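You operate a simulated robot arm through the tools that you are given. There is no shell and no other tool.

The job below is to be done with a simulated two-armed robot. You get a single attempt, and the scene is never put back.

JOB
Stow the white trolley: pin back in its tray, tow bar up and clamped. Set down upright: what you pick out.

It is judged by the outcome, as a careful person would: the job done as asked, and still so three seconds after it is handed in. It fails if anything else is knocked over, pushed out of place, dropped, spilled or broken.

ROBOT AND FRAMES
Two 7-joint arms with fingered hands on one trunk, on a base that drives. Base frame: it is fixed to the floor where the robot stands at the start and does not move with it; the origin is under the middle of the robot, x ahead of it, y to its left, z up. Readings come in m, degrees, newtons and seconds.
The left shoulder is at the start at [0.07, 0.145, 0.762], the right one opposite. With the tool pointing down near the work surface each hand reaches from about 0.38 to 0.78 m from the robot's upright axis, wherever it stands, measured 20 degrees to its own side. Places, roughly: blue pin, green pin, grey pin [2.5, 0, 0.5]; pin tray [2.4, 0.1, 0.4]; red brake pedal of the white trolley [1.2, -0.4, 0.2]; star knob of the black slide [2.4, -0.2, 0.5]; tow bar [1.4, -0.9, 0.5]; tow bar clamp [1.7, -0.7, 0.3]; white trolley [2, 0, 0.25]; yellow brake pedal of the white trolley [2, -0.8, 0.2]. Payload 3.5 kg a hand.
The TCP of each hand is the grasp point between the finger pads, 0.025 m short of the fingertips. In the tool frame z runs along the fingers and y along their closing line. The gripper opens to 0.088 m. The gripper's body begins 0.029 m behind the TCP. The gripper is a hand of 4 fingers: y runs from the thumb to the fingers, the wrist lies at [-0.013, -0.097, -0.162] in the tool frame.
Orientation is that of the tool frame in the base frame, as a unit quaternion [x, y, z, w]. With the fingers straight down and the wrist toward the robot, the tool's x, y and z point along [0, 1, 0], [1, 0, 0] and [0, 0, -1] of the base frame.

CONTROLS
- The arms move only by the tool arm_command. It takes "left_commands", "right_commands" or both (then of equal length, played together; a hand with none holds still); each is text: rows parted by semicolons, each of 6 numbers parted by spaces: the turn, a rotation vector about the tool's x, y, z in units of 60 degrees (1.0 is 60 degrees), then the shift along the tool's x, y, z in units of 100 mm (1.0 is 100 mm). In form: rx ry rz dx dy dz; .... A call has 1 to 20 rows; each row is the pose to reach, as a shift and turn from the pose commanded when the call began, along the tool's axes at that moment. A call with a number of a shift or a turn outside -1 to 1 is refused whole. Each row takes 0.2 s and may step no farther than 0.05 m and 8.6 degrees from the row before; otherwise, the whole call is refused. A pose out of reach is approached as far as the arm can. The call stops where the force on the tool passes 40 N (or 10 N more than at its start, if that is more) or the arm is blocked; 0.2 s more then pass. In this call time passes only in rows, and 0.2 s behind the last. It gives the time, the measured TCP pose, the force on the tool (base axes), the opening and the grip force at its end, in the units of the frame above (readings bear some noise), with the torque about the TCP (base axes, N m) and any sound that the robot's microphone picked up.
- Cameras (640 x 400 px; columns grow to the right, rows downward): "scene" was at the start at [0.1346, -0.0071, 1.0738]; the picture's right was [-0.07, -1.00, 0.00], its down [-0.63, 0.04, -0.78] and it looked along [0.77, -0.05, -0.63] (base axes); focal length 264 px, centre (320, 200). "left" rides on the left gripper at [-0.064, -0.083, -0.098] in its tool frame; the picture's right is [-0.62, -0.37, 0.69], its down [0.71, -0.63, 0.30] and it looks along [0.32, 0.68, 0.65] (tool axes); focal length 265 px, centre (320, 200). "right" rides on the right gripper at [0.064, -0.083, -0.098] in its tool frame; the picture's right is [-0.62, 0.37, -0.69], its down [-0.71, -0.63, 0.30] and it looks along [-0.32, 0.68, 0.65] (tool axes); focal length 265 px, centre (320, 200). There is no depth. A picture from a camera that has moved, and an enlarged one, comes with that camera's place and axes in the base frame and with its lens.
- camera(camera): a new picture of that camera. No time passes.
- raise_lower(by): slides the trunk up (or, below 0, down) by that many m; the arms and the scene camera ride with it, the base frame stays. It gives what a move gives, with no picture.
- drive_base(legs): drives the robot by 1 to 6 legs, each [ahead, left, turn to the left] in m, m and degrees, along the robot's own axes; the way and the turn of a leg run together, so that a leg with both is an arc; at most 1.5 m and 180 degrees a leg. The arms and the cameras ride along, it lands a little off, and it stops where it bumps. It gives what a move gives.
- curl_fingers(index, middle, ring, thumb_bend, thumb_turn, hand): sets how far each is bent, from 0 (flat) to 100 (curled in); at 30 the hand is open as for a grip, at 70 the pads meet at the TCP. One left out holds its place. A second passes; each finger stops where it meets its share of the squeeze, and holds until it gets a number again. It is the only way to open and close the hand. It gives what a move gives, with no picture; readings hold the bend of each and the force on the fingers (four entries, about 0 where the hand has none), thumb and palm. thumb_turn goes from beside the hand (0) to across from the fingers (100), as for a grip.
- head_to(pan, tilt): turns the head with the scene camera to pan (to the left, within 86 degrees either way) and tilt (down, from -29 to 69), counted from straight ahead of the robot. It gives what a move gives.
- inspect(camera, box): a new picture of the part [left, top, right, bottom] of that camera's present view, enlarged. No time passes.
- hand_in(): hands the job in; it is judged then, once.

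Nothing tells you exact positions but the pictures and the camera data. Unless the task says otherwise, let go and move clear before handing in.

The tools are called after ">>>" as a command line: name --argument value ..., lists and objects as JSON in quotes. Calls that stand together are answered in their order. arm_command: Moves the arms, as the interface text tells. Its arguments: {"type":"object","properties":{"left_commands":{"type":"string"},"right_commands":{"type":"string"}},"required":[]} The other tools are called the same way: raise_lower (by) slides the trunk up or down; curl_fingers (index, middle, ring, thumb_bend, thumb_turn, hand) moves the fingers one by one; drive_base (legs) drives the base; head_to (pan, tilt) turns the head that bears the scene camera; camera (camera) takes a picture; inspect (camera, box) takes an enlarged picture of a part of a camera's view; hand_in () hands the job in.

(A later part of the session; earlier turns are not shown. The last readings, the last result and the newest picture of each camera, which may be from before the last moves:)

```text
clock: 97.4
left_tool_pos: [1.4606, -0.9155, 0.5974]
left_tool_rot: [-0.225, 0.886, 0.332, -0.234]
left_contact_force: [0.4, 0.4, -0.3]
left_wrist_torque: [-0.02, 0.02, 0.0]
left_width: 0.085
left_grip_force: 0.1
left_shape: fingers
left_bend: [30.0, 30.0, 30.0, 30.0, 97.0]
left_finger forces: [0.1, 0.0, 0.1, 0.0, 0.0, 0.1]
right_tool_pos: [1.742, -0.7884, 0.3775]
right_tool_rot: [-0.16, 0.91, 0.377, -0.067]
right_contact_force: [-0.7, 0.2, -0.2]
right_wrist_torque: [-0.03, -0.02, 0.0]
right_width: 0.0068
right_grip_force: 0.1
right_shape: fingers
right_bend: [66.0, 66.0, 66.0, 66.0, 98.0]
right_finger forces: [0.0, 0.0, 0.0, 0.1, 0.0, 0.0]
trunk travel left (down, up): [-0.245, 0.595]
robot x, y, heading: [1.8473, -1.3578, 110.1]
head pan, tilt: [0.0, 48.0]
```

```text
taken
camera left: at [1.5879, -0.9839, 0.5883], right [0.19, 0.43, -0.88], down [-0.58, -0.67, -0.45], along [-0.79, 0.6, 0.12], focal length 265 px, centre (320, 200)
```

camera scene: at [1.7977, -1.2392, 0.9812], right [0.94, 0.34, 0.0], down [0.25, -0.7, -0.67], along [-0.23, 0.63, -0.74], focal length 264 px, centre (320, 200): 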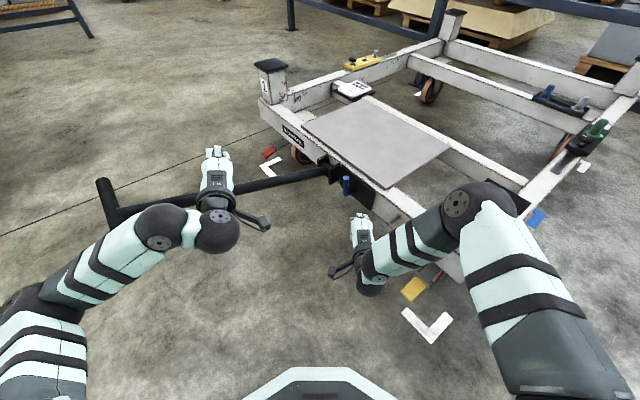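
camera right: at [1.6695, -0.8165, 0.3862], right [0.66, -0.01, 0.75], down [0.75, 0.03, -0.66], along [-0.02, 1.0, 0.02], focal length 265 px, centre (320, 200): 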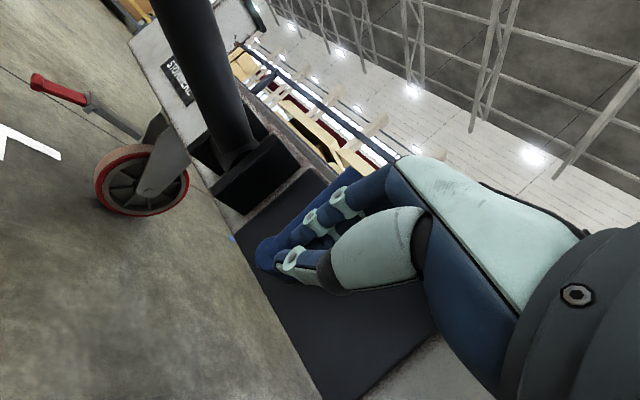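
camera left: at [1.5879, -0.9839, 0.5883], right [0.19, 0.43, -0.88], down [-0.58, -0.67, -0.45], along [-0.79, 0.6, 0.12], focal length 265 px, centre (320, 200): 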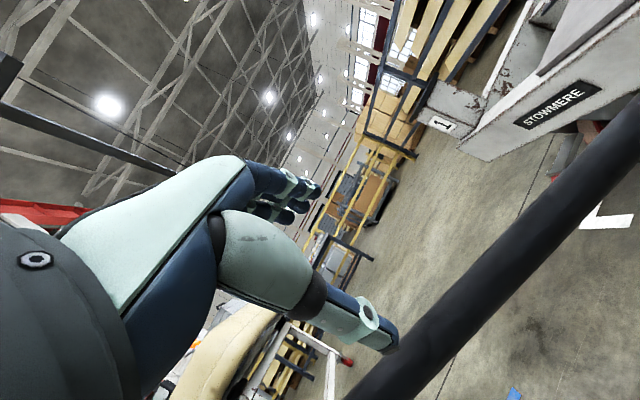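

The bar rests on its own stop at about 17° and the lever stands upright (released). I'll raise up, turn the left hand fingers-down so it can hook over the T-handle, and move to a stance that reaches both handle and lever.

>>> raise_lower --by 0.35

>>> arm_command --left_commands "0.0526 -0.0653 0.0953 0.02 -0.057 -0.052; 0.1052 -0.1306 0.1905 0.04 -0.114 -0.104; 0.1578 -0.1959 0.2858 0.06 -0.171 -0.156; 0.2104 -0.2612 0.381 0.08 -0.228 -0.208; 0.263 -0.3265 0.4763 0.1 -0.285 -0.26; 0.3156 -0.3918 0.5715 0.12 -0.342 -0.312; 0.3682 -0.4571 0.6668 0.14 -0.399 -0.364; 0.4208 -0.5224 0.762 0.16 -0.456 -0.416; 0.4734 -0.5877 0.8573 0.18 -0.513 -0.468; 0.526 -0.653 0.9525 0.2 -0.57 -0.52"

>>> camera --camera "scene"

```text
clock: 100.9
left_tool_pos: [1.4609, -0.9146, 0.947]
left_tool_rot: [-0.224, 0.885, 0.334, -0.234]
left_contact_force: [-1.7, 1.0, -0.5]
left_wrist_torque: [-0.01, 0.03, -0.03]
left_width: 0.0849
left_grip_force: 0.1
left_shape: fingers
left_bend: [30.0, 30.0, 30.0, 30.0, 97.0]
left_finger forces: [0.0, 0.0, 0.1, 0.1, 0.0, 0.1]
right_tool_pos: [1.7417, -0.7877, 0.727]
right_tool_rot: [-0.158, 0.91, 0.377, -0.065]
right_contact_force: [-0.5, 0.1, 0.0]
right_wrist_torque: [-0.01, -0.03, 0.0]
right_width: 0.0069
right_grip_force: 0.1
right_shape: fingers
right_bend: [66.0, 66.0, 66.0, 66.0, 98.0]
right_finger forces: [0.0, 0.1, 0.1, 0.0, 0.1, 0.1]
trunk travel left (down, up): [-0.595, 0.245]
robot x, y, heading: [1.8408, -1.3614, 109.6]
head pan, tilt: [0.0, 48.0]
```

```text
clock: 102.8
left_tool_pos: [1.7194, -1.017, 0.8136]
left_tool_rot: [0.186, 0.972, -0.009, -0.142]
left_contact_force: [0.6, 0.4, 0.1]
left_wrist_torque: [0.06, -0.02, 0.0]
left_width: 0.0852
left_grip_force: 0.1
left_shape: fingers
left_bend: [30.0, 30.0, 30.0, 30.0, 98.0]
left_finger forces: [0.0, 0.1, 0.0, 0.0, 0.0, 0.1]
left hand out of reach, approached as far as the arm can: row 2, 3, 4, 5, 6, 7, 8, 9
right_tool_pos: [1.7413, -0.7873, 0.7276]
right_tool_rot: [-0.159, 0.91, 0.378, -0.065]
right_contact_force: [0.1, -0.1, 1.0]
right_wrist_torque: [0.02, -0.02, -0.03]
right_width: 0.0068
right_grip_force: 0.1
right_shape: fingers
right_bend: [66.0, 66.0, 66.0, 66.0, 98.0]
right_finger forces: [0.1, 0.0, 0.0, 0.0, 0.0, 0.1]
trunk travel left (down, up): [-0.595, 0.245]
robot x, y, heading: [1.8414, -1.3597, 110.0]
head pan, tilt: [0.0, 48.0]
stopped in row 9 (left hand): the arm was blocked; the commanded pose is now the measured one
```

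```text
taken
camera scene: at [1.7961, -1.2395, 1.3311], right [0.94, 0.34, 0.0], down [0.25, -0.7, -0.67], along [-0.23, 0.63, -0.74], focal length 264 px, centre (320, 200)
```

scene: 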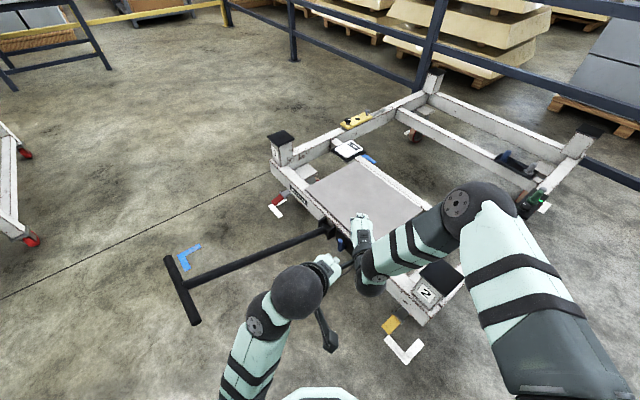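

The left arm swung toward the middle because that hand yaw is beyond its comfortable range, so I'll unwind it and instead plan to scoop the bar up from underneath with the hand as a rigid support. First, bring the left hand back out to the left.

>>> arm_command --left_commands "0 0 0 0.25 0 -0.1; 0 0 0 0.5 0 -0.15; -0.051 0.022 -0.101 0.75 0 -0.15; -0.102 0.043 -0.202 0.95 0 -0.1; -0.153 0.065 -0.303 0.98 0 -0.05; -0.203 0.087 -0.405 0.98 0 0; -0.254 0.108 -0.506 0.98 0 0; -0.305 0.13 -0.607 0.98 0 0"

>>> camera --camera "scene"

```text
clock: 104.7
left_tool_pos: [1.6331, -0.9811, 0.8431]
left_tool_rot: [-0.105, 0.959, 0.202, -0.172]
left_contact_force: [0.6, 0.7, 0.1]
left_wrist_torque: [0.0, -0.02, -0.02]
left_width: 0.0851
left_grip_force: 0.0
left_shape: fingers
left_bend: [30.0, 30.0, 30.0, 30.0, 98.0]
left_finger forces: [0.1, 0.1, 0.1, 0.0, 0.0, 0.0]
left hand out of reach, approached as far as the arm can: row 1, 2, 3, 4
right_tool_pos: [1.7421, -0.7883, 0.7267]
right_tool_rot: [-0.159, 0.91, 0.378, -0.066]
right_contact_force: [0.1, 0.0, 0.1]
right_wrist_torque: [-0.01, 0.01, -0.02]
right_width: 0.0068
right_grip_force: 0.1
right_shape: fingers
right_bend: [66.0, 66.0, 66.0, 66.0, 98.0]
right_finger forces: [0.1, 0.0, 0.1, 0.1, 0.0, 0.1]
trunk travel left (down, up): [-0.595, 0.245]
robot x, y, heading: [1.8416, -1.3609, 110.0]
head pan, tilt: [0.0, 48.0]
```

```text
taken
camera scene: at [1.798, -1.2386, 1.331], right [0.94, 0.34, 0.0], down [0.25, -0.7, -0.67], along [-0.23, 0.63, -0.74], focal length 264 px, centre (320, 200)
```

scene: 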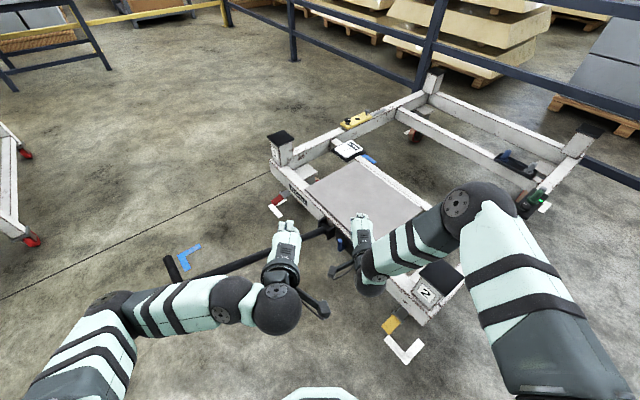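

>>> arm_command --left_commands "-0.0636 0.0264 -0.1003 0.16 0.02 0.06; -0.1272 0.0527 -0.2006 0.33 0.045 0.12; -0.1908 0.0791 -0.301 0.5 0.067 0.18; -0.2544 0.1055 -0.4013 0.66 0.09 0.24; -0.318 0.1318 -0.5016 0.83 0.11 0.3; -0.3816 0.1582 -0.6019 0.99 0.134 0.36"

>>> camera --camera "scene"

```text
clock: 106.0
left_tool_pos: [1.4517, -0.9801, 0.8639]
left_tool_rot: [-0.356, 0.821, 0.403, -0.193]
left_contact_force: [-0.3, 0.2, -0.4]
left_wrist_torque: [0.04, 0.01, -0.03]
left_width: 0.0853
left_grip_force: 0.0
left_shape: fingers
left_bend: [30.0, 30.0, 30.0, 30.0, 98.0]
left_finger forces: [0.0, 0.1, 0.0, 0.1, 0.0, 0.1]
left hand out of reach, approached as far as the arm can: row 3, 4, 5, 6
right_tool_pos: [1.7404, -0.7876, 0.7272]
right_tool_rot: [-0.16, 0.909, 0.378, -0.065]
right_contact_force: [0.3, -0.4, 0.6]
right_wrist_torque: [-0.02, 0.0, -0.02]
right_width: 0.0069
right_grip_force: 0.0
right_shape: fingers
right_bend: [66.0, 66.0, 66.0, 66.0, 98.0]
right_finger forces: [0.1, 0.1, 0.0, 0.0, 0.0, 0.1]
trunk travel left (down, up): [-0.595, 0.245]
robot x, y, heading: [1.8408, -1.3589, 109.7]
head pan, tilt: [0.0, 48.0]
```

```text
taken
camera scene: at [1.7959, -1.2405, 1.3312], right [0.94, 0.34, 0.0], down [0.25, -0.7, -0.67], along [-0.23, 0.63, -0.74], focal length 264 px, centre (320, 200)
```

scene: 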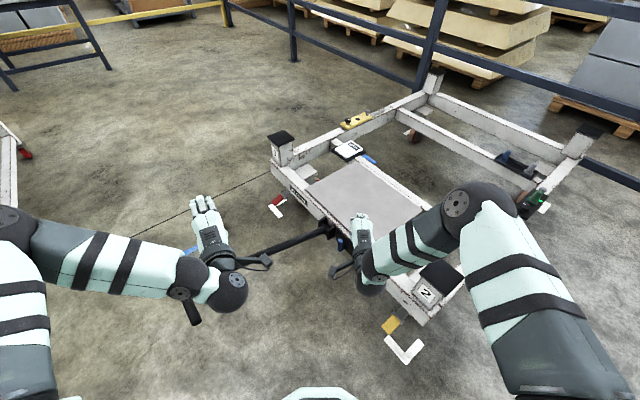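

The left hand now points level-ish across the bar's direction. I'll lift the right hand out of the way, drop the left hand a bit, shift the base, and lower so the left hand ends up beside and below the bar.

>>> arm_command --left_commands "0 0 0 -0.01 -0.32 0.24; 0 0 0 -0.02 -0.64 0.48; 0 0 0 -0.036 -0.96 0.72" --right_commands "0 0 0 0 0.14 -0.33; 0 0 0 0 0.28 -0.66; 0 0 0 0 0.425 -0.99"

>>> drive_base --legs '[[0.032, -0.086, 0]]'

>>> raise_lower --by -0.3

>>> camera --camera "scene"

>>> camera --camera "left"

```text
clock: 106.8
left_tool_pos: [1.4506, -0.9786, 0.7456]
left_tool_rot: [-0.355, 0.822, 0.401, -0.195]
left_contact_force: [0.3, -0.8, -0.1]
left_wrist_torque: [-0.01, -0.04, -0.03]
left_width: 0.085
left_grip_force: 0.1
left_shape: fingers
left_bend: [30.0, 30.0, 30.0, 30.0, 98.0]
left_finger forces: [0.0, 0.0, 0.0, 0.1, 0.0, 0.0]
left hand out of reach, approached as far as the arm can: row 2, 3
right_tool_pos: [1.7557, -0.8244, 0.8284]
right_tool_rot: [-0.158, 0.91, 0.377, -0.066]
right_contact_force: [0.2, -1.0, 0.4]
right_wrist_torque: [-0.01, 0.01, 0.02]
right_width: 0.007
right_grip_force: 0.0
right_shape: fingers
right_bend: [66.0, 66.0, 66.0, 66.0, 98.0]
right_finger forces: [0.1, 0.0, 0.1, 0.0, 0.0, 0.1]
trunk travel left (down, up): [-0.595, 0.245]
robot x, y, heading: [1.8422, -1.3596, 110.0]
head pan, tilt: [0.0, 48.0]
```

```text
clock: 108.0
left_tool_pos: [1.5204, -0.921, 0.7461]
left_tool_rot: [-0.355, 0.822, 0.401, -0.195]
left_contact_force: [0.5, -0.7, -0.5]
left_wrist_torque: [0.03, -0.01, 0.02]
left_width: 0.0849
left_grip_force: 0.0
left_shape: fingers
left_bend: [30.0, 30.0, 30.0, 30.0, 98.0]
left_finger forces: [0.0, 0.1, 0.1, 0.1, 0.0, 0.0]
right_tool_pos: [1.826, -0.7652, 0.8275]
right_tool_rot: [-0.16, 0.91, 0.376, -0.067]
right_contact_force: [0.4, 0.6, -0.6]
right_wrist_torque: [0.03, 0.02, 0.03]
right_width: 0.0069
right_grip_force: 0.2
right_shape: fingers
right_bend: [66.0, 66.0, 66.0, 66.0, 98.0]
right_finger forces: [0.0, 0.0, 0.0, 0.0, 0.1, 0.1]
trunk travel left (down, up): [-0.595, 0.245]
robot x, y, heading: [1.913, -1.3004, 109.7]
head pan, tilt: [0.0, 48.0]
```

```text
clock: 111.0
left_tool_pos: [1.5204, -0.9211, 0.4456]
left_tool_rot: [-0.355, 0.822, 0.401, -0.194]
left_contact_force: [-0.1, 0.2, 0.8]
left_wrist_torque: [0.0, -0.01, 0.01]
left_width: 0.0849
left_grip_force: 0.1
left_shape: fingers
left_bend: [30.0, 30.0, 30.0, 30.0, 98.0]
left_finger forces: [0.0, 0.0, 0.0, 0.0, 0.1, 0.0]
right_tool_pos: [1.8246, -0.766, 0.528]
right_tool_rot: [-0.159, 0.91, 0.377, -0.066]
right_contact_force: [0.6, -0.1, -0.6]
right_wrist_torque: [0.02, 0.01, 0.01]
right_width: 0.0068
right_grip_force: 0.1
right_shape: fingers
right_bend: [66.0, 66.0, 66.0, 66.0, 98.0]
right_finger forces: [0.1, 0.1, 0.1, 0.1, 0.0, 0.1]
trunk travel left (down, up): [-0.295, 0.545]
robot x, y, heading: [1.9125, -1.2977, 109.9]
head pan, tilt: [0.0, 48.0]
```

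```text
taken
camera scene: at [1.8684, -1.1801, 1.0312], right [0.94, 0.34, 0.0], down [0.25, -0.7, -0.67], along [-0.23, 0.63, -0.74], focal length 264 px, centre (320, 200)
```

scene: 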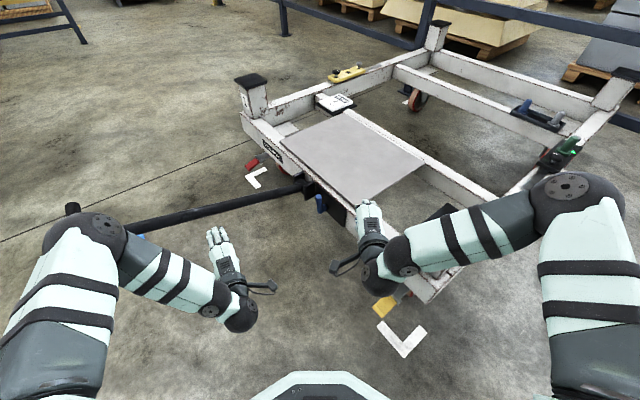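

```text
taken
camera left: at [1.6593, -0.9598, 0.4373], right [0.16, 0.66, -0.73], down [-0.4, -0.64, -0.66], along [-0.91, 0.39, 0.16], focal length 265 px, centre (320, 200)
```

left: 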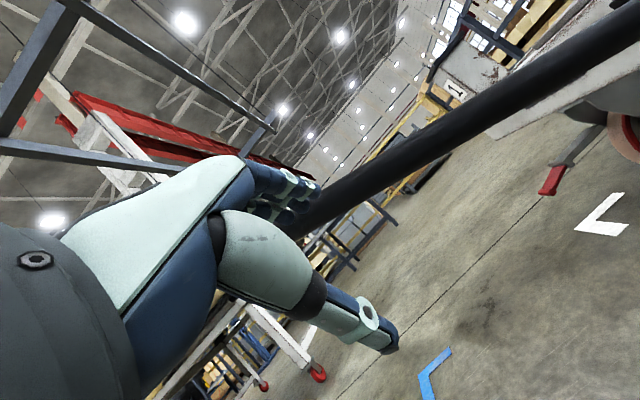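

>>> arm_command --right_commands "0 0 0 0 0.2 -0.2; 0 0 0 0 0.4 -0.4; 0 0 0 0 0.55 -0.6"

>>> raise_lower --by -0.085

>>> camera --camera "left"

>>> camera --camera "scene"

```text
clock: 111.8
left_tool_pos: [1.5212, -0.9206, 0.4455]
left_tool_rot: [-0.355, 0.822, 0.401, -0.195]
left_contact_force: [0.2, -0.2, 0.6]
left_wrist_torque: [0.01, 0.03, -0.01]
left_width: 0.0848
left_grip_force: 0.1
left_shape: fingers
left_bend: [30.0, 30.0, 30.0, 30.0, 98.0]
left_finger forces: [0.1, 0.1, 0.1, 0.1, 0.1, 0.0]
right_tool_pos: [1.8273, -0.7686, 0.609]
right_tool_rot: [-0.16, 0.91, 0.377, -0.067]
right_contact_force: [0.4, -0.9, 0.8]
right_wrist_torque: [0.01, -0.02, 0.0]
right_width: 0.007
right_grip_force: 0.0
right_shape: fingers
right_bend: [66.0, 66.0, 66.0, 66.0, 98.0]
right_finger forces: [0.1, 0.0, 0.0, 0.1, 0.0, 0.1]
trunk travel left (down, up): [-0.295, 0.545]
robot x, y, heading: [1.9114, -1.2973, 109.9]
head pan, tilt: [0.0, 48.0]
```

```text
clock: 113.0
left_tool_pos: [1.5203, -0.921, 0.3607]
left_tool_rot: [-0.355, 0.822, 0.401, -0.195]
left_contact_force: [0.5, -0.6, -1.2]
left_wrist_torque: [0.02, 0.02, 0.02]
left_width: 0.0849
left_grip_force: 0.1
left_shape: fingers
left_bend: [30.0, 30.0, 30.0, 30.0, 98.0]
left_finger forces: [0.1, 0.0, 0.0, 0.1, 0.1, 0.0]
right_tool_pos: [1.8271, -0.7695, 0.5241]
right_tool_rot: [-0.161, 0.91, 0.377, -0.067]
right_contact_force: [0.4, -1.3, 0.9]
right_wrist_torque: [-0.01, -0.02, 0.02]
right_width: 0.0066
right_grip_force: 0.0
right_shape: fingers
right_bend: [66.0, 66.0, 66.0, 66.0, 98.0]
right_finger forces: [0.0, 0.0, 0.1, 0.0, 0.0, 0.1]
trunk travel left (down, up): [-0.21, 0.63]
robot x, y, heading: [1.9107, -1.3008, 110.1]
head pan, tilt: [0.0, 48.0]
```

```text
taken
camera left: at [1.6593, -0.9598, 0.3523], right [0.16, 0.66, -0.73], down [-0.4, -0.64, -0.66], along [-0.91, 0.39, 0.16], focal length 265 px, centre (320, 200)
```

left: 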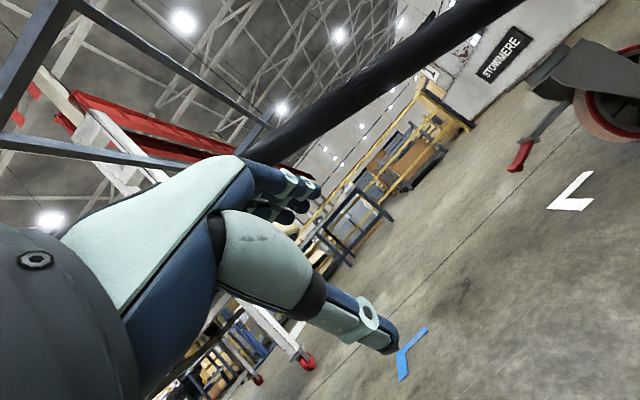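

```text
taken
camera scene: at [1.8684, -1.1801, 0.9462], right [0.94, 0.34, 0.0], down [0.25, -0.7, -0.67], along [-0.23, 0.63, -0.74], focal length 264 px, centre (320, 200)
```

scene: 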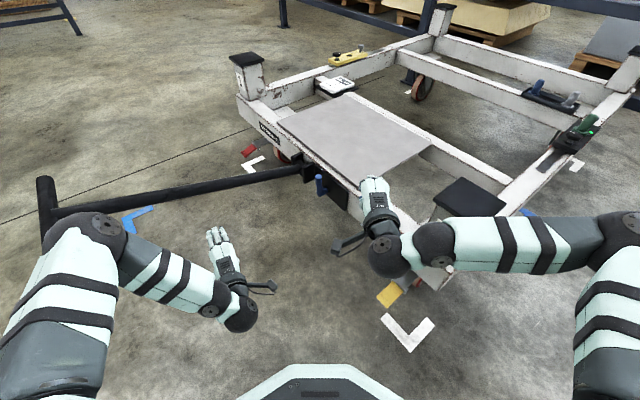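

Scooping from this side would let the T-handle run into my own upper arm as it rises, so I'll do the lift from directly behind the handle instead, hooking the fingers over it. I'll rise, square up the left hand fingers-down, and go around.

>>> raise_lower --by 0.4

>>> arm_command --left_commands "0.1075 -0.03 0.0519 -0.026 -0.05 -0.068; 0.2149 -0.06 0.1039 -0.052 -0.1 -0.136; 0.3224 -0.09 0.1558 -0.078 -0.15 -0.204; 0.4299 -0.12 0.2078 -0.104 -0.2 -0.272; 0.5373 -0.15 0.2597 -0.13 -0.25 -0.34; 0.6448 -0.18 0.3116 -0.156 -0.3 -0.408; 0.7523 -0.21 0.3636 -0.182 -0.35 -0.476; 0.8597 -0.2401 0.4155 -0.209 -0.401 -0.544"

>>> camera --camera "scene"

```text
clock: 116.8
left_tool_pos: [1.5192, -0.9201, 0.7598]
left_tool_rot: [-0.354, 0.822, 0.402, -0.194]
left_contact_force: [-0.1, -0.7, 0.0]
left_wrist_torque: [0.03, 0.01, 0.01]
left_width: 0.0851
left_grip_force: 0.0
left_shape: fingers
left_bend: [30.0, 30.0, 30.0, 30.0, 98.0]
left_finger forces: [0.0, 0.0, 0.1, 0.0, 0.1, 0.0]
right_tool_pos: [1.8275, -0.768, 0.9241]
right_tool_rot: [-0.16, 0.91, 0.377, -0.066]
right_contact_force: [-0.1, 0.1, 0.2]
right_wrist_torque: [0.0, 0.02, -0.04]
right_width: 0.0069
right_grip_force: 0.0
right_shape: fingers
right_bend: [66.0, 66.0, 66.0, 66.0, 98.0]
right_finger forces: [0.0, 0.0, 0.1, 0.1, 0.1, 0.0]
trunk travel left (down, up): [-0.61, 0.23]
robot x, y, heading: [1.912, -1.3002, 109.7]
head pan, tilt: [0.0, 48.0]
```

```text
clock: 118.6
left_tool_pos: [1.6229, -0.9553, 0.7647]
left_tool_rot: [-0.17, 0.985, -0.004, -0.006]
left_contact_force: [-4.4, 0.2, 2.8]
left_wrist_torque: [-0.1, -0.36, -0.05]
left_width: 0.0847
left_grip_force: 0.1
left_shape: fingers
left_bend: [30.0, 30.0, 30.0, 30.0, 98.0]
left_finger forces: [0.1, 0.0, 0.0, 0.0, 0.0, 0.0]
left hand out of reach, approached as far as the arm can: row 5, 6, 7, 8
right_tool_pos: [1.8299, -0.7684, 0.9232]
right_tool_rot: [-0.158, 0.91, 0.378, -0.068]
right_contact_force: [1.0, 0.3, 0.0]
right_wrist_torque: [0.0, 0.0, 0.06]
right_width: 0.0068
right_grip_force: 0.0
right_shape: fingers
right_bend: [66.0, 66.0, 66.0, 66.0, 98.0]
right_finger forces: [0.0, 0.0, 0.0, 0.0, 0.0, 0.0]
trunk travel left (down, up): [-0.61, 0.23]
robot x, y, heading: [1.9104, -1.3034, 109.6]
head pan, tilt: [0.0, 48.0]
```

```text
taken
camera scene: at [1.8741, -1.1798, 1.3464], right [0.94, 0.34, 0.0], down [0.25, -0.7, -0.67], along [-0.23, 0.63, -0.74], focal length 264 px, centre (320, 200)
```

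scene: 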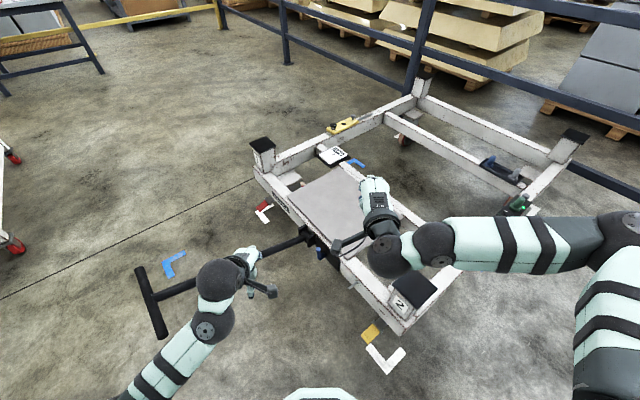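

>>> arm_command --left_commands "0 0 0 0 0 -0.05"

>>> camera --camera "left"

```text
clock: 119.0
left_tool_pos: [1.6178, -0.9556, 0.7696]
left_tool_rot: [-0.175, 0.984, -0.003, -0.002]
left_contact_force: [0.7, 0.3, 0.8]
left_wrist_torque: [0.0, 0.0, 0.02]
left_width: 0.0849
left_grip_force: 0.1
left_shape: fingers
left_bend: [30.0, 30.0, 30.0, 30.0, 98.0]
left_finger forces: [0.1, 0.0, 0.0, 0.0, 0.0, 0.0]
right_tool_pos: [1.8291, -0.7678, 0.9248]
right_tool_rot: [-0.159, 0.91, 0.377, -0.066]
right_contact_force: [-0.1, -0.2, 1.3]
right_wrist_torque: [0.0, -0.02, 0.04]
right_width: 0.0067
right_grip_force: 0.0
right_shape: fingers
right_bend: [66.0, 66.0, 66.0, 66.0, 98.0]
right_finger forces: [0.0, 0.1, 0.0, 0.0, 0.1, 0.0]
trunk travel left (down, up): [-0.61, 0.23]
robot x, y, heading: [1.9117, -1.2957, 109.8]
head pan, tilt: [0.0, 48.0]
```

```text
taken
camera left: at [1.7071, -1.0102, 0.8685], right [0.71, -0.14, -0.7], down [-0.45, -0.84, -0.3], along [-0.54, 0.53, -0.65], focal length 265 px, centre (320, 200)
```

left: 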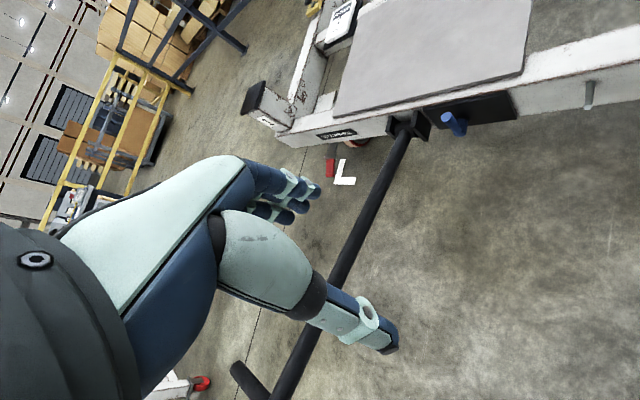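

>>> drive_base --legs '[[-0.372, 0.306, 0], [0.349, 0.586, 0], [0, 0, -52.3]]'

>>> camera --camera "scene"

>>> camera --camera "left"

```text
clock: 127.6
left_tool_pos: [1.1682, -1.1776, 0.7697]
left_tool_rot: [0.273, 0.962, -0.001, -0.004]
left_contact_force: [-0.4, 0.8, 0.5]
left_wrist_torque: [0.0, -0.02, -0.01]
left_width: 0.085
left_grip_force: 0.1
left_shape: fingers
left_bend: [30.0, 30.0, 30.0, 30.0, 98.0]
left_finger forces: [0.0, 0.0, 0.0, 0.0, 0.0, 0.0]
right_tool_pos: [1.4452, -1.2278, 0.9243]
right_tool_rot: [0.255, 0.888, 0.368, 0.106]
right_contact_force: [0.7, -0.9, -0.2]
right_wrist_torque: [-0.01, 0.02, -0.01]
right_width: 0.007
right_grip_force: 0.0
right_shape: fingers
right_bend: [66.0, 66.0, 66.0, 66.0, 98.0]
right_finger forces: [0.1, 0.0, 0.1, 0.0, 0.0, 0.0]
trunk travel left (down, up): [-0.61, 0.23]
robot x, y, heading: [1.0791, -1.6241, 58.2]
head pan, tilt: [0.0, 48.0]
```

```text
taken
camera scene: at [1.1485, -1.5158, 1.3461], right [0.85, -0.53, 0.0], down [-0.39, -0.63, -0.67], along [0.35, 0.57, -0.74], focal length 264 px, centre (320, 200)
```

scene: 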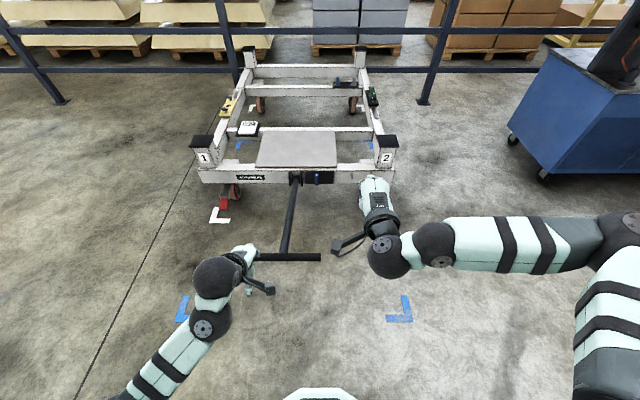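

```text
taken
camera left: at [1.1809, -1.2813, 0.8684], right [0.33, -0.64, -0.7], down [-0.94, -0.16, -0.3], along [0.08, 0.75, -0.65], focal length 265 px, centre (320, 200)
```

left: 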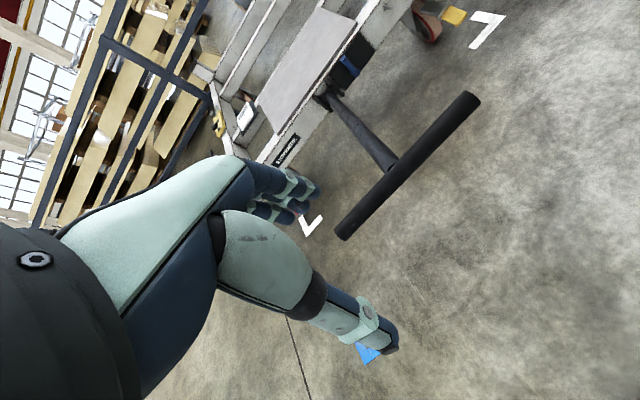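

T-handle is at about (1.29, -1.06, 0.54). I'll swing the right hand outward, centre the left hand over the handle's left half, and lower over it.

>>> arm_command --right_commands "0 0 0 -0.33 0 0; 0 0 0 -0.66 0 0; 0 0 0 -1.0 0 0"

>>> drive_base --legs '[[0.167, 0.025, 0]]'

>>> raise_lower --by -0.14

>>> camera --camera "left"

>>> camera --camera "scene"

```text
clock: 128.4
left_tool_pos: [1.167, -1.1753, 0.7694]
left_tool_rot: [0.272, 0.962, 0.0, -0.002]
left_contact_force: [0.1, -0.8, -0.2]
left_wrist_torque: [0.02, -0.03, 0.0]
left_width: 0.0849
left_grip_force: 0.2
left_shape: fingers
left_bend: [30.0, 30.0, 30.0, 30.0, 98.0]
left_finger forces: [0.0, 0.1, 0.1, 0.1, 0.1, 0.0]
right_tool_pos: [1.5288, -1.2784, 0.9266]
right_tool_rot: [0.256, 0.887, 0.37, 0.105]
right_contact_force: [0.6, 0.1, -0.7]
right_wrist_torque: [-0.02, -0.01, 0.01]
right_width: 0.0068
right_grip_force: 0.1
right_shape: fingers
right_bend: [66.0, 66.0, 66.0, 66.0, 98.0]
right_finger forces: [0.0, 0.1, 0.1, 0.1, 0.1, 0.0]
trunk travel left (down, up): [-0.61, 0.23]
robot x, y, heading: [1.0823, -1.6223, 57.9]
head pan, tilt: [0.0, 48.0]
```

```text
clock: 129.8
left_tool_pos: [1.2365, -1.021, 0.7687]
left_tool_rot: [0.274, 0.962, -0.001, -0.004]
left_contact_force: [0.3, 0.0, -0.1]
left_wrist_torque: [0.01, 0.0, -0.04]
left_width: 0.085
left_grip_force: 0.1
left_shape: fingers
left_bend: [30.0, 30.0, 30.0, 30.0, 98.0]
left_finger forces: [0.0, 0.1, 0.1, 0.0, 0.0, 0.1]
right_tool_pos: [1.5989, -1.1258, 0.925]
right_tool_rot: [0.254, 0.888, 0.368, 0.106]
right_contact_force: [0.6, 0.4, 0.6]
right_wrist_torque: [-0.01, -0.01, 0.03]
right_width: 0.0068
right_grip_force: 0.0
right_shape: fingers
right_bend: [66.0, 66.0, 66.0, 66.0, 98.0]
right_finger forces: [0.0, 0.0, 0.0, 0.0, 0.1, 0.0]
trunk travel left (down, up): [-0.61, 0.23]
robot x, y, heading: [1.1511, -1.4678, 57.8]
head pan, tilt: [0.0, 48.0]
```

```text
clock: 131.5
left_tool_pos: [1.237, -1.0209, 0.6285]
left_tool_rot: [0.273, 0.962, 0.0, -0.004]
left_contact_force: [-0.7, 0.2, -0.1]
left_wrist_torque: [0.01, 0.0, 0.01]
left_width: 0.0848
left_grip_force: 0.1
left_shape: fingers
left_bend: [30.0, 30.0, 30.0, 30.0, 98.0]
left_finger forces: [0.1, 0.0, 0.0, 0.0, 0.0, 0.0]
right_tool_pos: [1.6002, -1.125, 0.7843]
right_tool_rot: [0.255, 0.888, 0.368, 0.105]
right_contact_force: [0.4, -0.3, -0.3]
right_wrist_torque: [0.0, -0.05, 0.01]
right_width: 0.0069
right_grip_force: 0.0
right_shape: fingers
right_bend: [66.0, 66.0, 66.0, 66.0, 98.0]
right_finger forces: [0.1, 0.0, 0.0, 0.0, 0.1, 0.0]
trunk travel left (down, up): [-0.47, 0.37]
robot x, y, heading: [1.1497, -1.4689, 58.2]
head pan, tilt: [0.0, 48.0]
```

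```text
taken
camera left: at [1.2488, -1.126, 0.7285], right [0.33, -0.64, -0.7], down [-0.94, -0.16, -0.3], along [0.08, 0.75, -0.65], focal length 265 px, centre (320, 200)
```

left: 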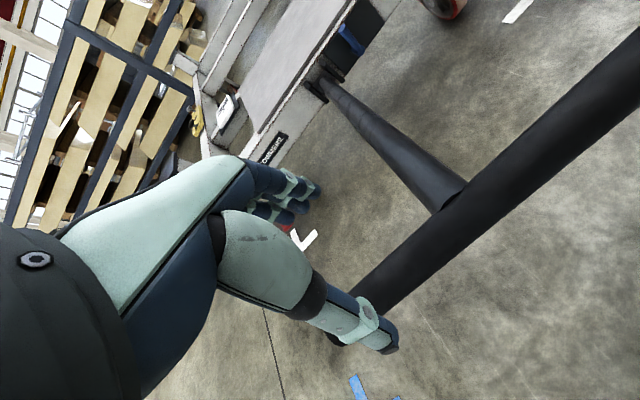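

```text
taken
camera scene: at [1.2163, -1.3604, 1.2062], right [0.85, -0.53, 0.0], down [-0.39, -0.63, -0.67], along [0.35, 0.57, -0.74], focal length 264 px, centre (320, 200)
```

scene: 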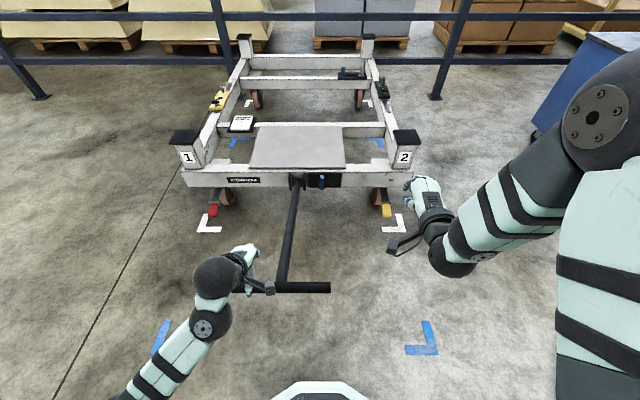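

>>> raise_lower --by -0.088

>>> camera --camera "left"

>>> inspect --camera "scene" --box '[180, 230, 340, 330]'

```text
clock: 132.7
left_tool_pos: [1.2369, -1.0216, 0.5425]
left_tool_rot: [0.273, 0.962, 0.0, -0.004]
left_contact_force: [-0.7, -0.1, 0.2]
left_wrist_torque: [0.02, 0.01, -0.01]
left_width: 0.0849
left_grip_force: 0.1
left_shape: fingers
left_bend: [30.0, 30.0, 30.0, 30.0, 98.0]
left_finger forces: [0.0, 0.1, 0.0, 0.1, 0.0, 0.1]
right_tool_pos: [1.5997, -1.125, 0.6981]
right_tool_rot: [0.255, 0.888, 0.369, 0.106]
right_contact_force: [-0.3, 0.3, -0.3]
right_wrist_torque: [0.02, 0.01, -0.04]
right_width: 0.0066
right_grip_force: 0.1
right_shape: fingers
right_bend: [66.0, 66.0, 66.0, 66.0, 98.0]
right_finger forces: [0.0, 0.0, 0.1, 0.1, 0.0, 0.1]
trunk travel left (down, up): [-0.382, 0.458]
robot x, y, heading: [1.1532, -1.4667, 58.1]
head pan, tilt: [0.0, 48.0]
```

```text
taken
camera left: at [1.2488, -1.126, 0.6405], right [0.33, -0.64, -0.7], down [-0.94, -0.16, -0.3], along [0.08, 0.75, -0.65], focal length 265 px, centre (320, 200)
```

left: 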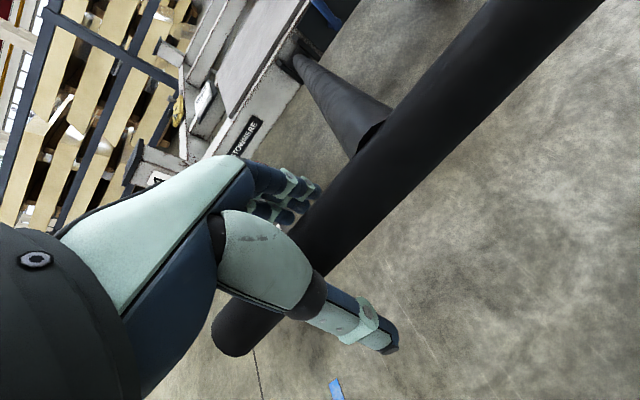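

```text
4.00 times, centred on (260, 280) of scene
camera zoom: at [1.2163, -1.3604, 1.1182], right [0.85, -0.53, 0.0], down [-0.39, -0.63, -0.67], along [0.35, 0.57, -0.74], focal length 1055 px, centre (560, -120)
```

zoom: 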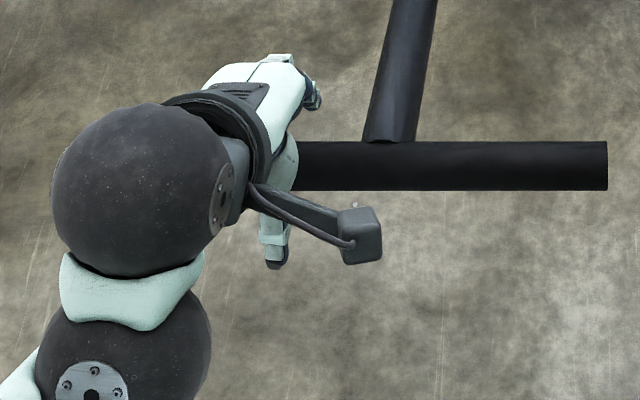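

>>> raise_lower --by -0.008

>>> curl_fingers --hand "left" --index 85 --middle 85 --ring 85 --thumb_bend 60

>>> camera --camera "left"

```text
clock: 133.3
left_tool_pos: [1.2356, -1.0207, 0.5344]
left_tool_rot: [0.273, 0.962, -0.001, -0.004]
left_contact_force: [-0.4, 0.9, 0.5]
left_wrist_torque: [0.0, 0.01, 0.01]
left_width: 0.0847
left_grip_force: 0.0
left_shape: fingers
left_bend: [30.0, 30.0, 30.0, 30.0, 98.0]
left_finger forces: [0.1, 0.1, 0.0, 0.0, 0.2, 0.0]
right_tool_pos: [1.5991, -1.1255, 0.6884]
right_tool_rot: [0.254, 0.888, 0.368, 0.105]
right_contact_force: [0.0, -0.5, 0.1]
right_wrist_torque: [-0.01, -0.05, 0.0]
right_width: 0.0066
right_grip_force: 0.0
right_shape: fingers
right_bend: [66.0, 66.0, 66.0, 66.0, 98.0]
right_finger forces: [0.1, 0.1, 0.0, 0.0, 0.0, 0.0]
trunk travel left (down, up): [-0.374, 0.466]
robot x, y, heading: [1.1515, -1.467, 58.0]
head pan, tilt: [0.0, 48.0]
```

```text
clock: 134.3
left_tool_pos: [1.2362, -1.0217, 0.532]
left_tool_rot: [0.273, 0.962, -0.002, -0.004]
left_contact_force: [-3.0, -6.2, 0.7]
left_wrist_torque: [0.02, -0.25, -0.06]
left_width: 0.0117
left_grip_force: 12.0
left_shape: fingers
left_bend: [84.0, 83.0, 82.0, 59.0, 97.0]
left_finger forces: [3.5, 4.4, 8.2, 0.0, 8.9, 0.0]
right_tool_pos: [1.5994, -1.1256, 0.6875]
right_tool_rot: [0.254, 0.888, 0.367, 0.106]
right_contact_force: [-1.4, 0.0, 0.5]
right_wrist_torque: [0.02, 0.02, 0.01]
right_width: 0.0068
right_grip_force: 0.0
right_shape: fingers
right_bend: [66.0, 66.0, 66.0, 66.0, 98.0]
right_finger forces: [0.0, 0.0, 0.1, 0.0, 0.0, 0.0]
trunk travel left (down, up): [-0.374, 0.466]
robot x, y, heading: [1.1501, -1.4669, 57.8]
head pan, tilt: [0.0, 48.0]
```

```text
taken
camera left: at [1.2486, -1.1261, 0.6319], right [0.33, -0.64, -0.69], down [-0.94, -0.16, -0.3], along [0.08, 0.75, -0.65], focal length 265 px, centre (320, 200)
```

left: 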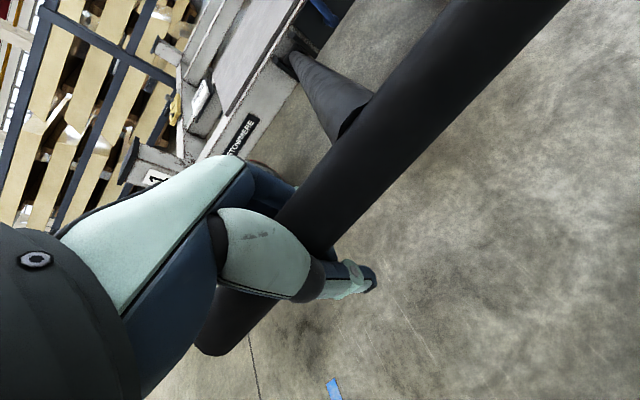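

The fingers are wrapped under the T-handle. I'll lift it along its arc a few degrees and check that it follows.

>>> arm_command --left_commands "0 0 0 0 0.061 -0.198; 0 0 0 0 0.128 -0.394; 0 0 0 0 0.202 -0.587; 0 0 0 0 0.283 -0.778; 0 0 0 0 0.326 -0.872"

>>> camera --camera "scene"

>>> camera --camera "left"

```text
clock: 135.5
left_tool_pos: [1.259, -1.0006, 0.6176]
left_tool_rot: [0.27, 0.963, 0.001, -0.004]
left_contact_force: [-6.3, 5.9, -10.7]
left_wrist_torque: [-0.09, -0.19, -0.04]
left_width: 0.0115
left_grip_force: 5.6
left_shape: fingers
left_bend: [85.0, 84.0, 83.0, 59.0, 98.0]
left_finger forces: [1.9, 2.3, 6.4, 0.0, 0.0, 0.0]
left hand out of reach, approached as far as the arm can: row 3, 4, 5
right_tool_pos: [1.599, -1.1232, 0.6889]
right_tool_rot: [0.254, 0.888, 0.367, 0.106]
right_contact_force: [-0.3, 0.5, -0.1]
right_wrist_torque: [-0.01, -0.01, 0.03]
right_width: 0.0067
right_grip_force: 0.1
right_shape: fingers
right_bend: [66.0, 66.0, 66.0, 66.0, 98.0]
right_finger forces: [0.1, 0.0, 0.0, 0.0, 0.0, 0.0]
trunk travel left (down, up): [-0.374, 0.466]
robot x, y, heading: [1.1514, -1.4666, 58.3]
head pan, tilt: [0.0, 48.0]
```

```text
taken
camera scene: at [1.2159, -1.3582, 1.1099], right [0.85, -0.53, 0.0], down [-0.39, -0.63, -0.67], along [0.35, 0.57, -0.74], focal length 264 px, centre (320, 200)
```

scene: 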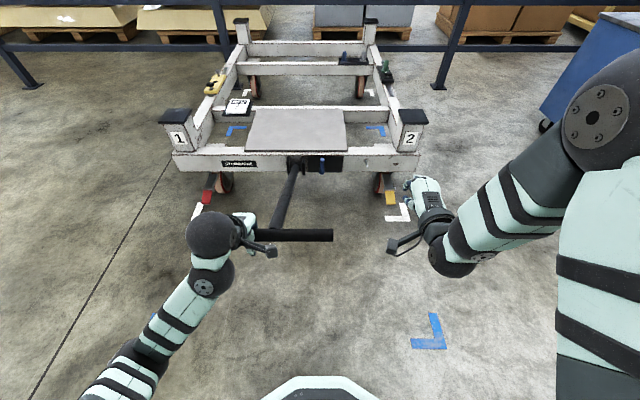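

```text
taken
camera left: at [1.2724, -1.1063, 0.7164], right [0.33, -0.64, -0.7], down [-0.94, -0.17, -0.3], along [0.07, 0.75, -0.65], focal length 265 px, centre (320, 200)
```

left: 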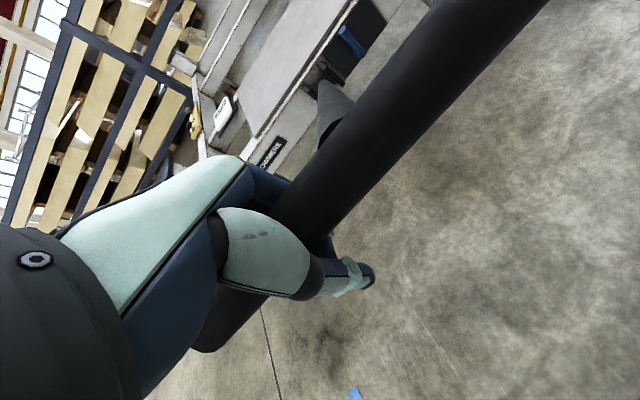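

The handle follows, at about 11 N. The arm is near its comfortable limit there, so I'll continue the arc by alternating small trunk raises and small forward drives with the hand hooked.

>>> raise_lower --by 0.025

>>> drive_base --legs '[[0.024, 0, 0]]'

>>> raise_lower --by 0.03

>>> camera --camera "left"

```text
clock: 136.2
left_tool_pos: [1.2621, -0.9991, 0.6403]
left_tool_rot: [0.271, 0.963, -0.001, -0.005]
left_contact_force: [12.9, 28.0, -25.0]
left_wrist_torque: [-0.65, 0.06, -0.21]
left_width: 0.0091
left_grip_force: 18.4
left_shape: fingers
left_bend: [84.0, 84.0, 83.0, 60.0, 98.0]
left_finger forces: [15.8, 5.0, 16.2, 0.0, 0.0, 0.1]
right_tool_pos: [1.6004, -1.1214, 0.7098]
right_tool_rot: [0.254, 0.89, 0.365, 0.105]
right_contact_force: [1.2, 0.9, -0.8]
right_wrist_torque: [-0.02, -0.01, 0.03]
right_width: 0.007
right_grip_force: 0.1
right_shape: fingers
right_bend: [66.0, 66.0, 66.0, 66.0, 98.0]
right_finger forces: [0.1, 0.1, 0.1, 0.0, 0.0, 0.1]
trunk travel left (down, up): [-0.399, 0.441]
robot x, y, heading: [1.1531, -1.4668, 57.8]
head pan, tilt: [0.0, 48.0]
```

```text
clock: 137.0
left_tool_pos: [1.2723, -0.9829, 0.6448]
left_tool_rot: [0.272, 0.962, 0.002, -0.004]
left_contact_force: [-7.3, -10.3, 0.3]
left_wrist_torque: [0.07, -0.22, 0.05]
left_width: 0.0132
left_grip_force: 7.5
left_shape: fingers
left_bend: [85.0, 85.0, 84.0, 59.0, 98.0]
left_finger forces: [0.1, 1.0, 5.8, 0.0, 7.4, 0.0]
right_tool_pos: [1.6126, -1.1052, 0.7149]
right_tool_rot: [0.253, 0.888, 0.369, 0.105]
right_contact_force: [-0.7, 0.6, -0.7]
right_wrist_torque: [0.02, -0.02, -0.02]
right_width: 0.0071
right_grip_force: 0.0
right_shape: fingers
right_bend: [66.0, 66.0, 66.0, 66.0, 98.0]
right_finger forces: [0.1, 0.0, 0.0, 0.0, 0.0, 0.0]
trunk travel left (down, up): [-0.399, 0.441]
robot x, y, heading: [1.1625, -1.4467, 58.2]
head pan, tilt: [0.0, 48.0]
```

```text
clock: 137.8
left_tool_pos: [1.2734, -0.9791, 0.6719]
left_tool_rot: [0.269, 0.963, -0.001, -0.004]
left_contact_force: [10.4, 12.6, -18.4]
left_wrist_torque: [-0.27, -0.01, -0.1]
left_width: 0.0095
left_grip_force: 11.3
left_shape: fingers
left_bend: [84.0, 84.0, 83.0, 60.0, 98.0]
left_finger forces: [10.1, 2.9, 9.6, 0.0, 0.1, 0.0]
right_tool_pos: [1.6128, -1.1018, 0.7424]
right_tool_rot: [0.255, 0.888, 0.366, 0.105]
right_contact_force: [-0.1, 0.6, 0.5]
right_wrist_torque: [-0.03, -0.01, 0.0]
right_width: 0.0069
right_grip_force: 0.1
right_shape: fingers
right_bend: [66.0, 66.0, 66.0, 66.0, 98.0]
right_finger forces: [0.0, 0.0, 0.0, 0.0, 0.0, 0.0]
trunk travel left (down, up): [-0.429, 0.411]
robot x, y, heading: [1.1632, -1.4471, 58.0]
head pan, tilt: [0.0, 48.0]
```

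```text
taken
camera left: at [1.2872, -1.0847, 0.7703], right [0.33, -0.64, -0.7], down [-0.94, -0.16, -0.3], along [0.07, 0.75, -0.65], focal length 265 px, centre (320, 200)
```

left: 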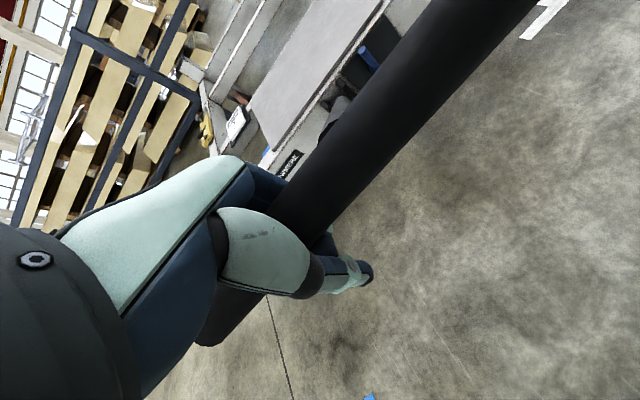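

>>> arm_command --left_commands "-0.058 0 0 0 0.139 -0.229; -0.117 0 0 0 0.283 -0.444; -0.175 0 0 0 0.435 -0.652; -0.233 0 0 0 0.597 -0.853"

>>> camera --camera "scene"

>>> camera --camera "left"

```text
clock: 138.4
left_tool_pos: [1.2894, -0.9558, 0.7114]
left_tool_rot: [0.267, 0.962, 0.054, 0.008]
left_contact_force: [8.8, 16.9, -26.0]
left_wrist_torque: [-0.59, 0.02, -0.15]
left_width: 0.0093
left_grip_force: 17.2
left_shape: fingers
left_bend: [84.0, 85.0, 84.0, 60.0, 98.0]
left_finger forces: [14.5, 4.0, 15.1, 0.0, 0.1, 0.0]
left hand out of reach, approached as far as the arm can: row 3
right_tool_pos: [1.6138, -1.1007, 0.7418]
right_tool_rot: [0.254, 0.889, 0.366, 0.104]
right_contact_force: [0.4, 0.3, 0.3]
right_wrist_torque: [-0.02, -0.03, -0.02]
right_width: 0.007
right_grip_force: 0.1
right_shape: fingers
right_bend: [66.0, 66.0, 66.0, 66.0, 98.0]
right_finger forces: [0.0, 0.0, 0.1, 0.0, 0.0, 0.1]
trunk travel left (down, up): [-0.429, 0.411]
robot x, y, heading: [1.1603, -1.4473, 57.9]
head pan, tilt: [0.0, 48.0]
stopped in row 3 (left hand): the force on the tool passed its limit at 42 N (the readings are from after the stop); the commanded pose is now the measured one
```

```text
taken
camera scene: at [1.2315, -1.3339, 1.1643], right [0.85, -0.53, 0.0], down [-0.4, -0.63, -0.66], along [0.35, 0.56, -0.75], focal length 264 px, centre (320, 200)
```

scene: 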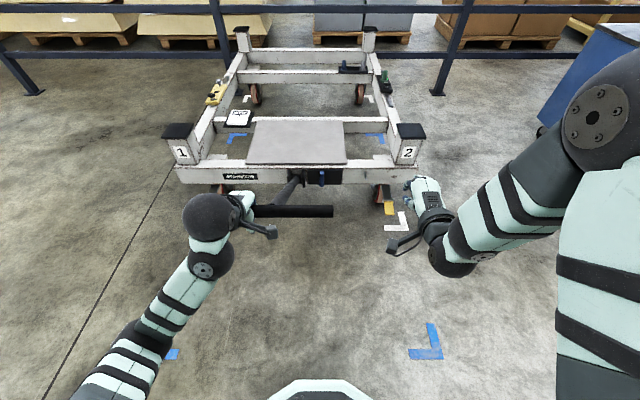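

```text
taken
camera left: at [1.2989, -1.069, 0.8009], right [0.37, -0.56, -0.74], down [-0.92, -0.14, -0.36], along [0.1, 0.81, -0.57], focal length 265 px, centre (320, 200)
```

left: 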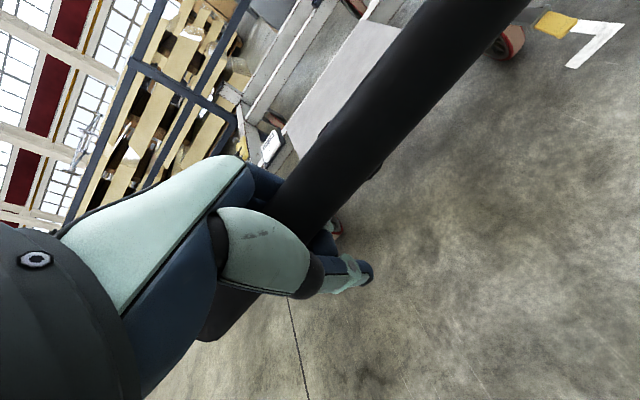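

The pull is mostly radial, meaning the hand needs to move forward more than up at this point. I'll drive forward slightly and read the force.

>>> drive_base --legs '[[0.025, 0, 0]]'

```text
clock: 139.2
left_tool_pos: [1.3027, -0.9388, 0.7202]
left_tool_rot: [0.268, 0.961, 0.062, 0.011]
left_contact_force: [-4.5, -6.6, -0.1]
left_wrist_torque: [0.1, -0.1, 0.03]
left_width: 0.0127
left_grip_force: 5.1
left_shape: fingers
left_bend: [85.0, 85.0, 84.0, 59.0, 98.0]
left_finger forces: [0.0, 0.4, 3.8, 0.0, 5.5, 0.1]
right_tool_pos: [1.6247, -1.0853, 0.7441]
right_tool_rot: [0.254, 0.888, 0.369, 0.105]
right_contact_force: [0.3, -1.1, -0.1]
right_wrist_torque: [0.0, -0.01, 0.0]
right_width: 0.0071
right_grip_force: 0.0
right_shape: fingers
right_bend: [66.0, 66.0, 66.0, 66.0, 98.0]
right_finger forces: [0.0, 0.0, 0.1, 0.1, 0.0, 0.0]
trunk travel left (down, up): [-0.429, 0.411]
robot x, y, heading: [1.1765, -1.4264, 58.1]
head pan, tilt: [0.0, 48.0]
```

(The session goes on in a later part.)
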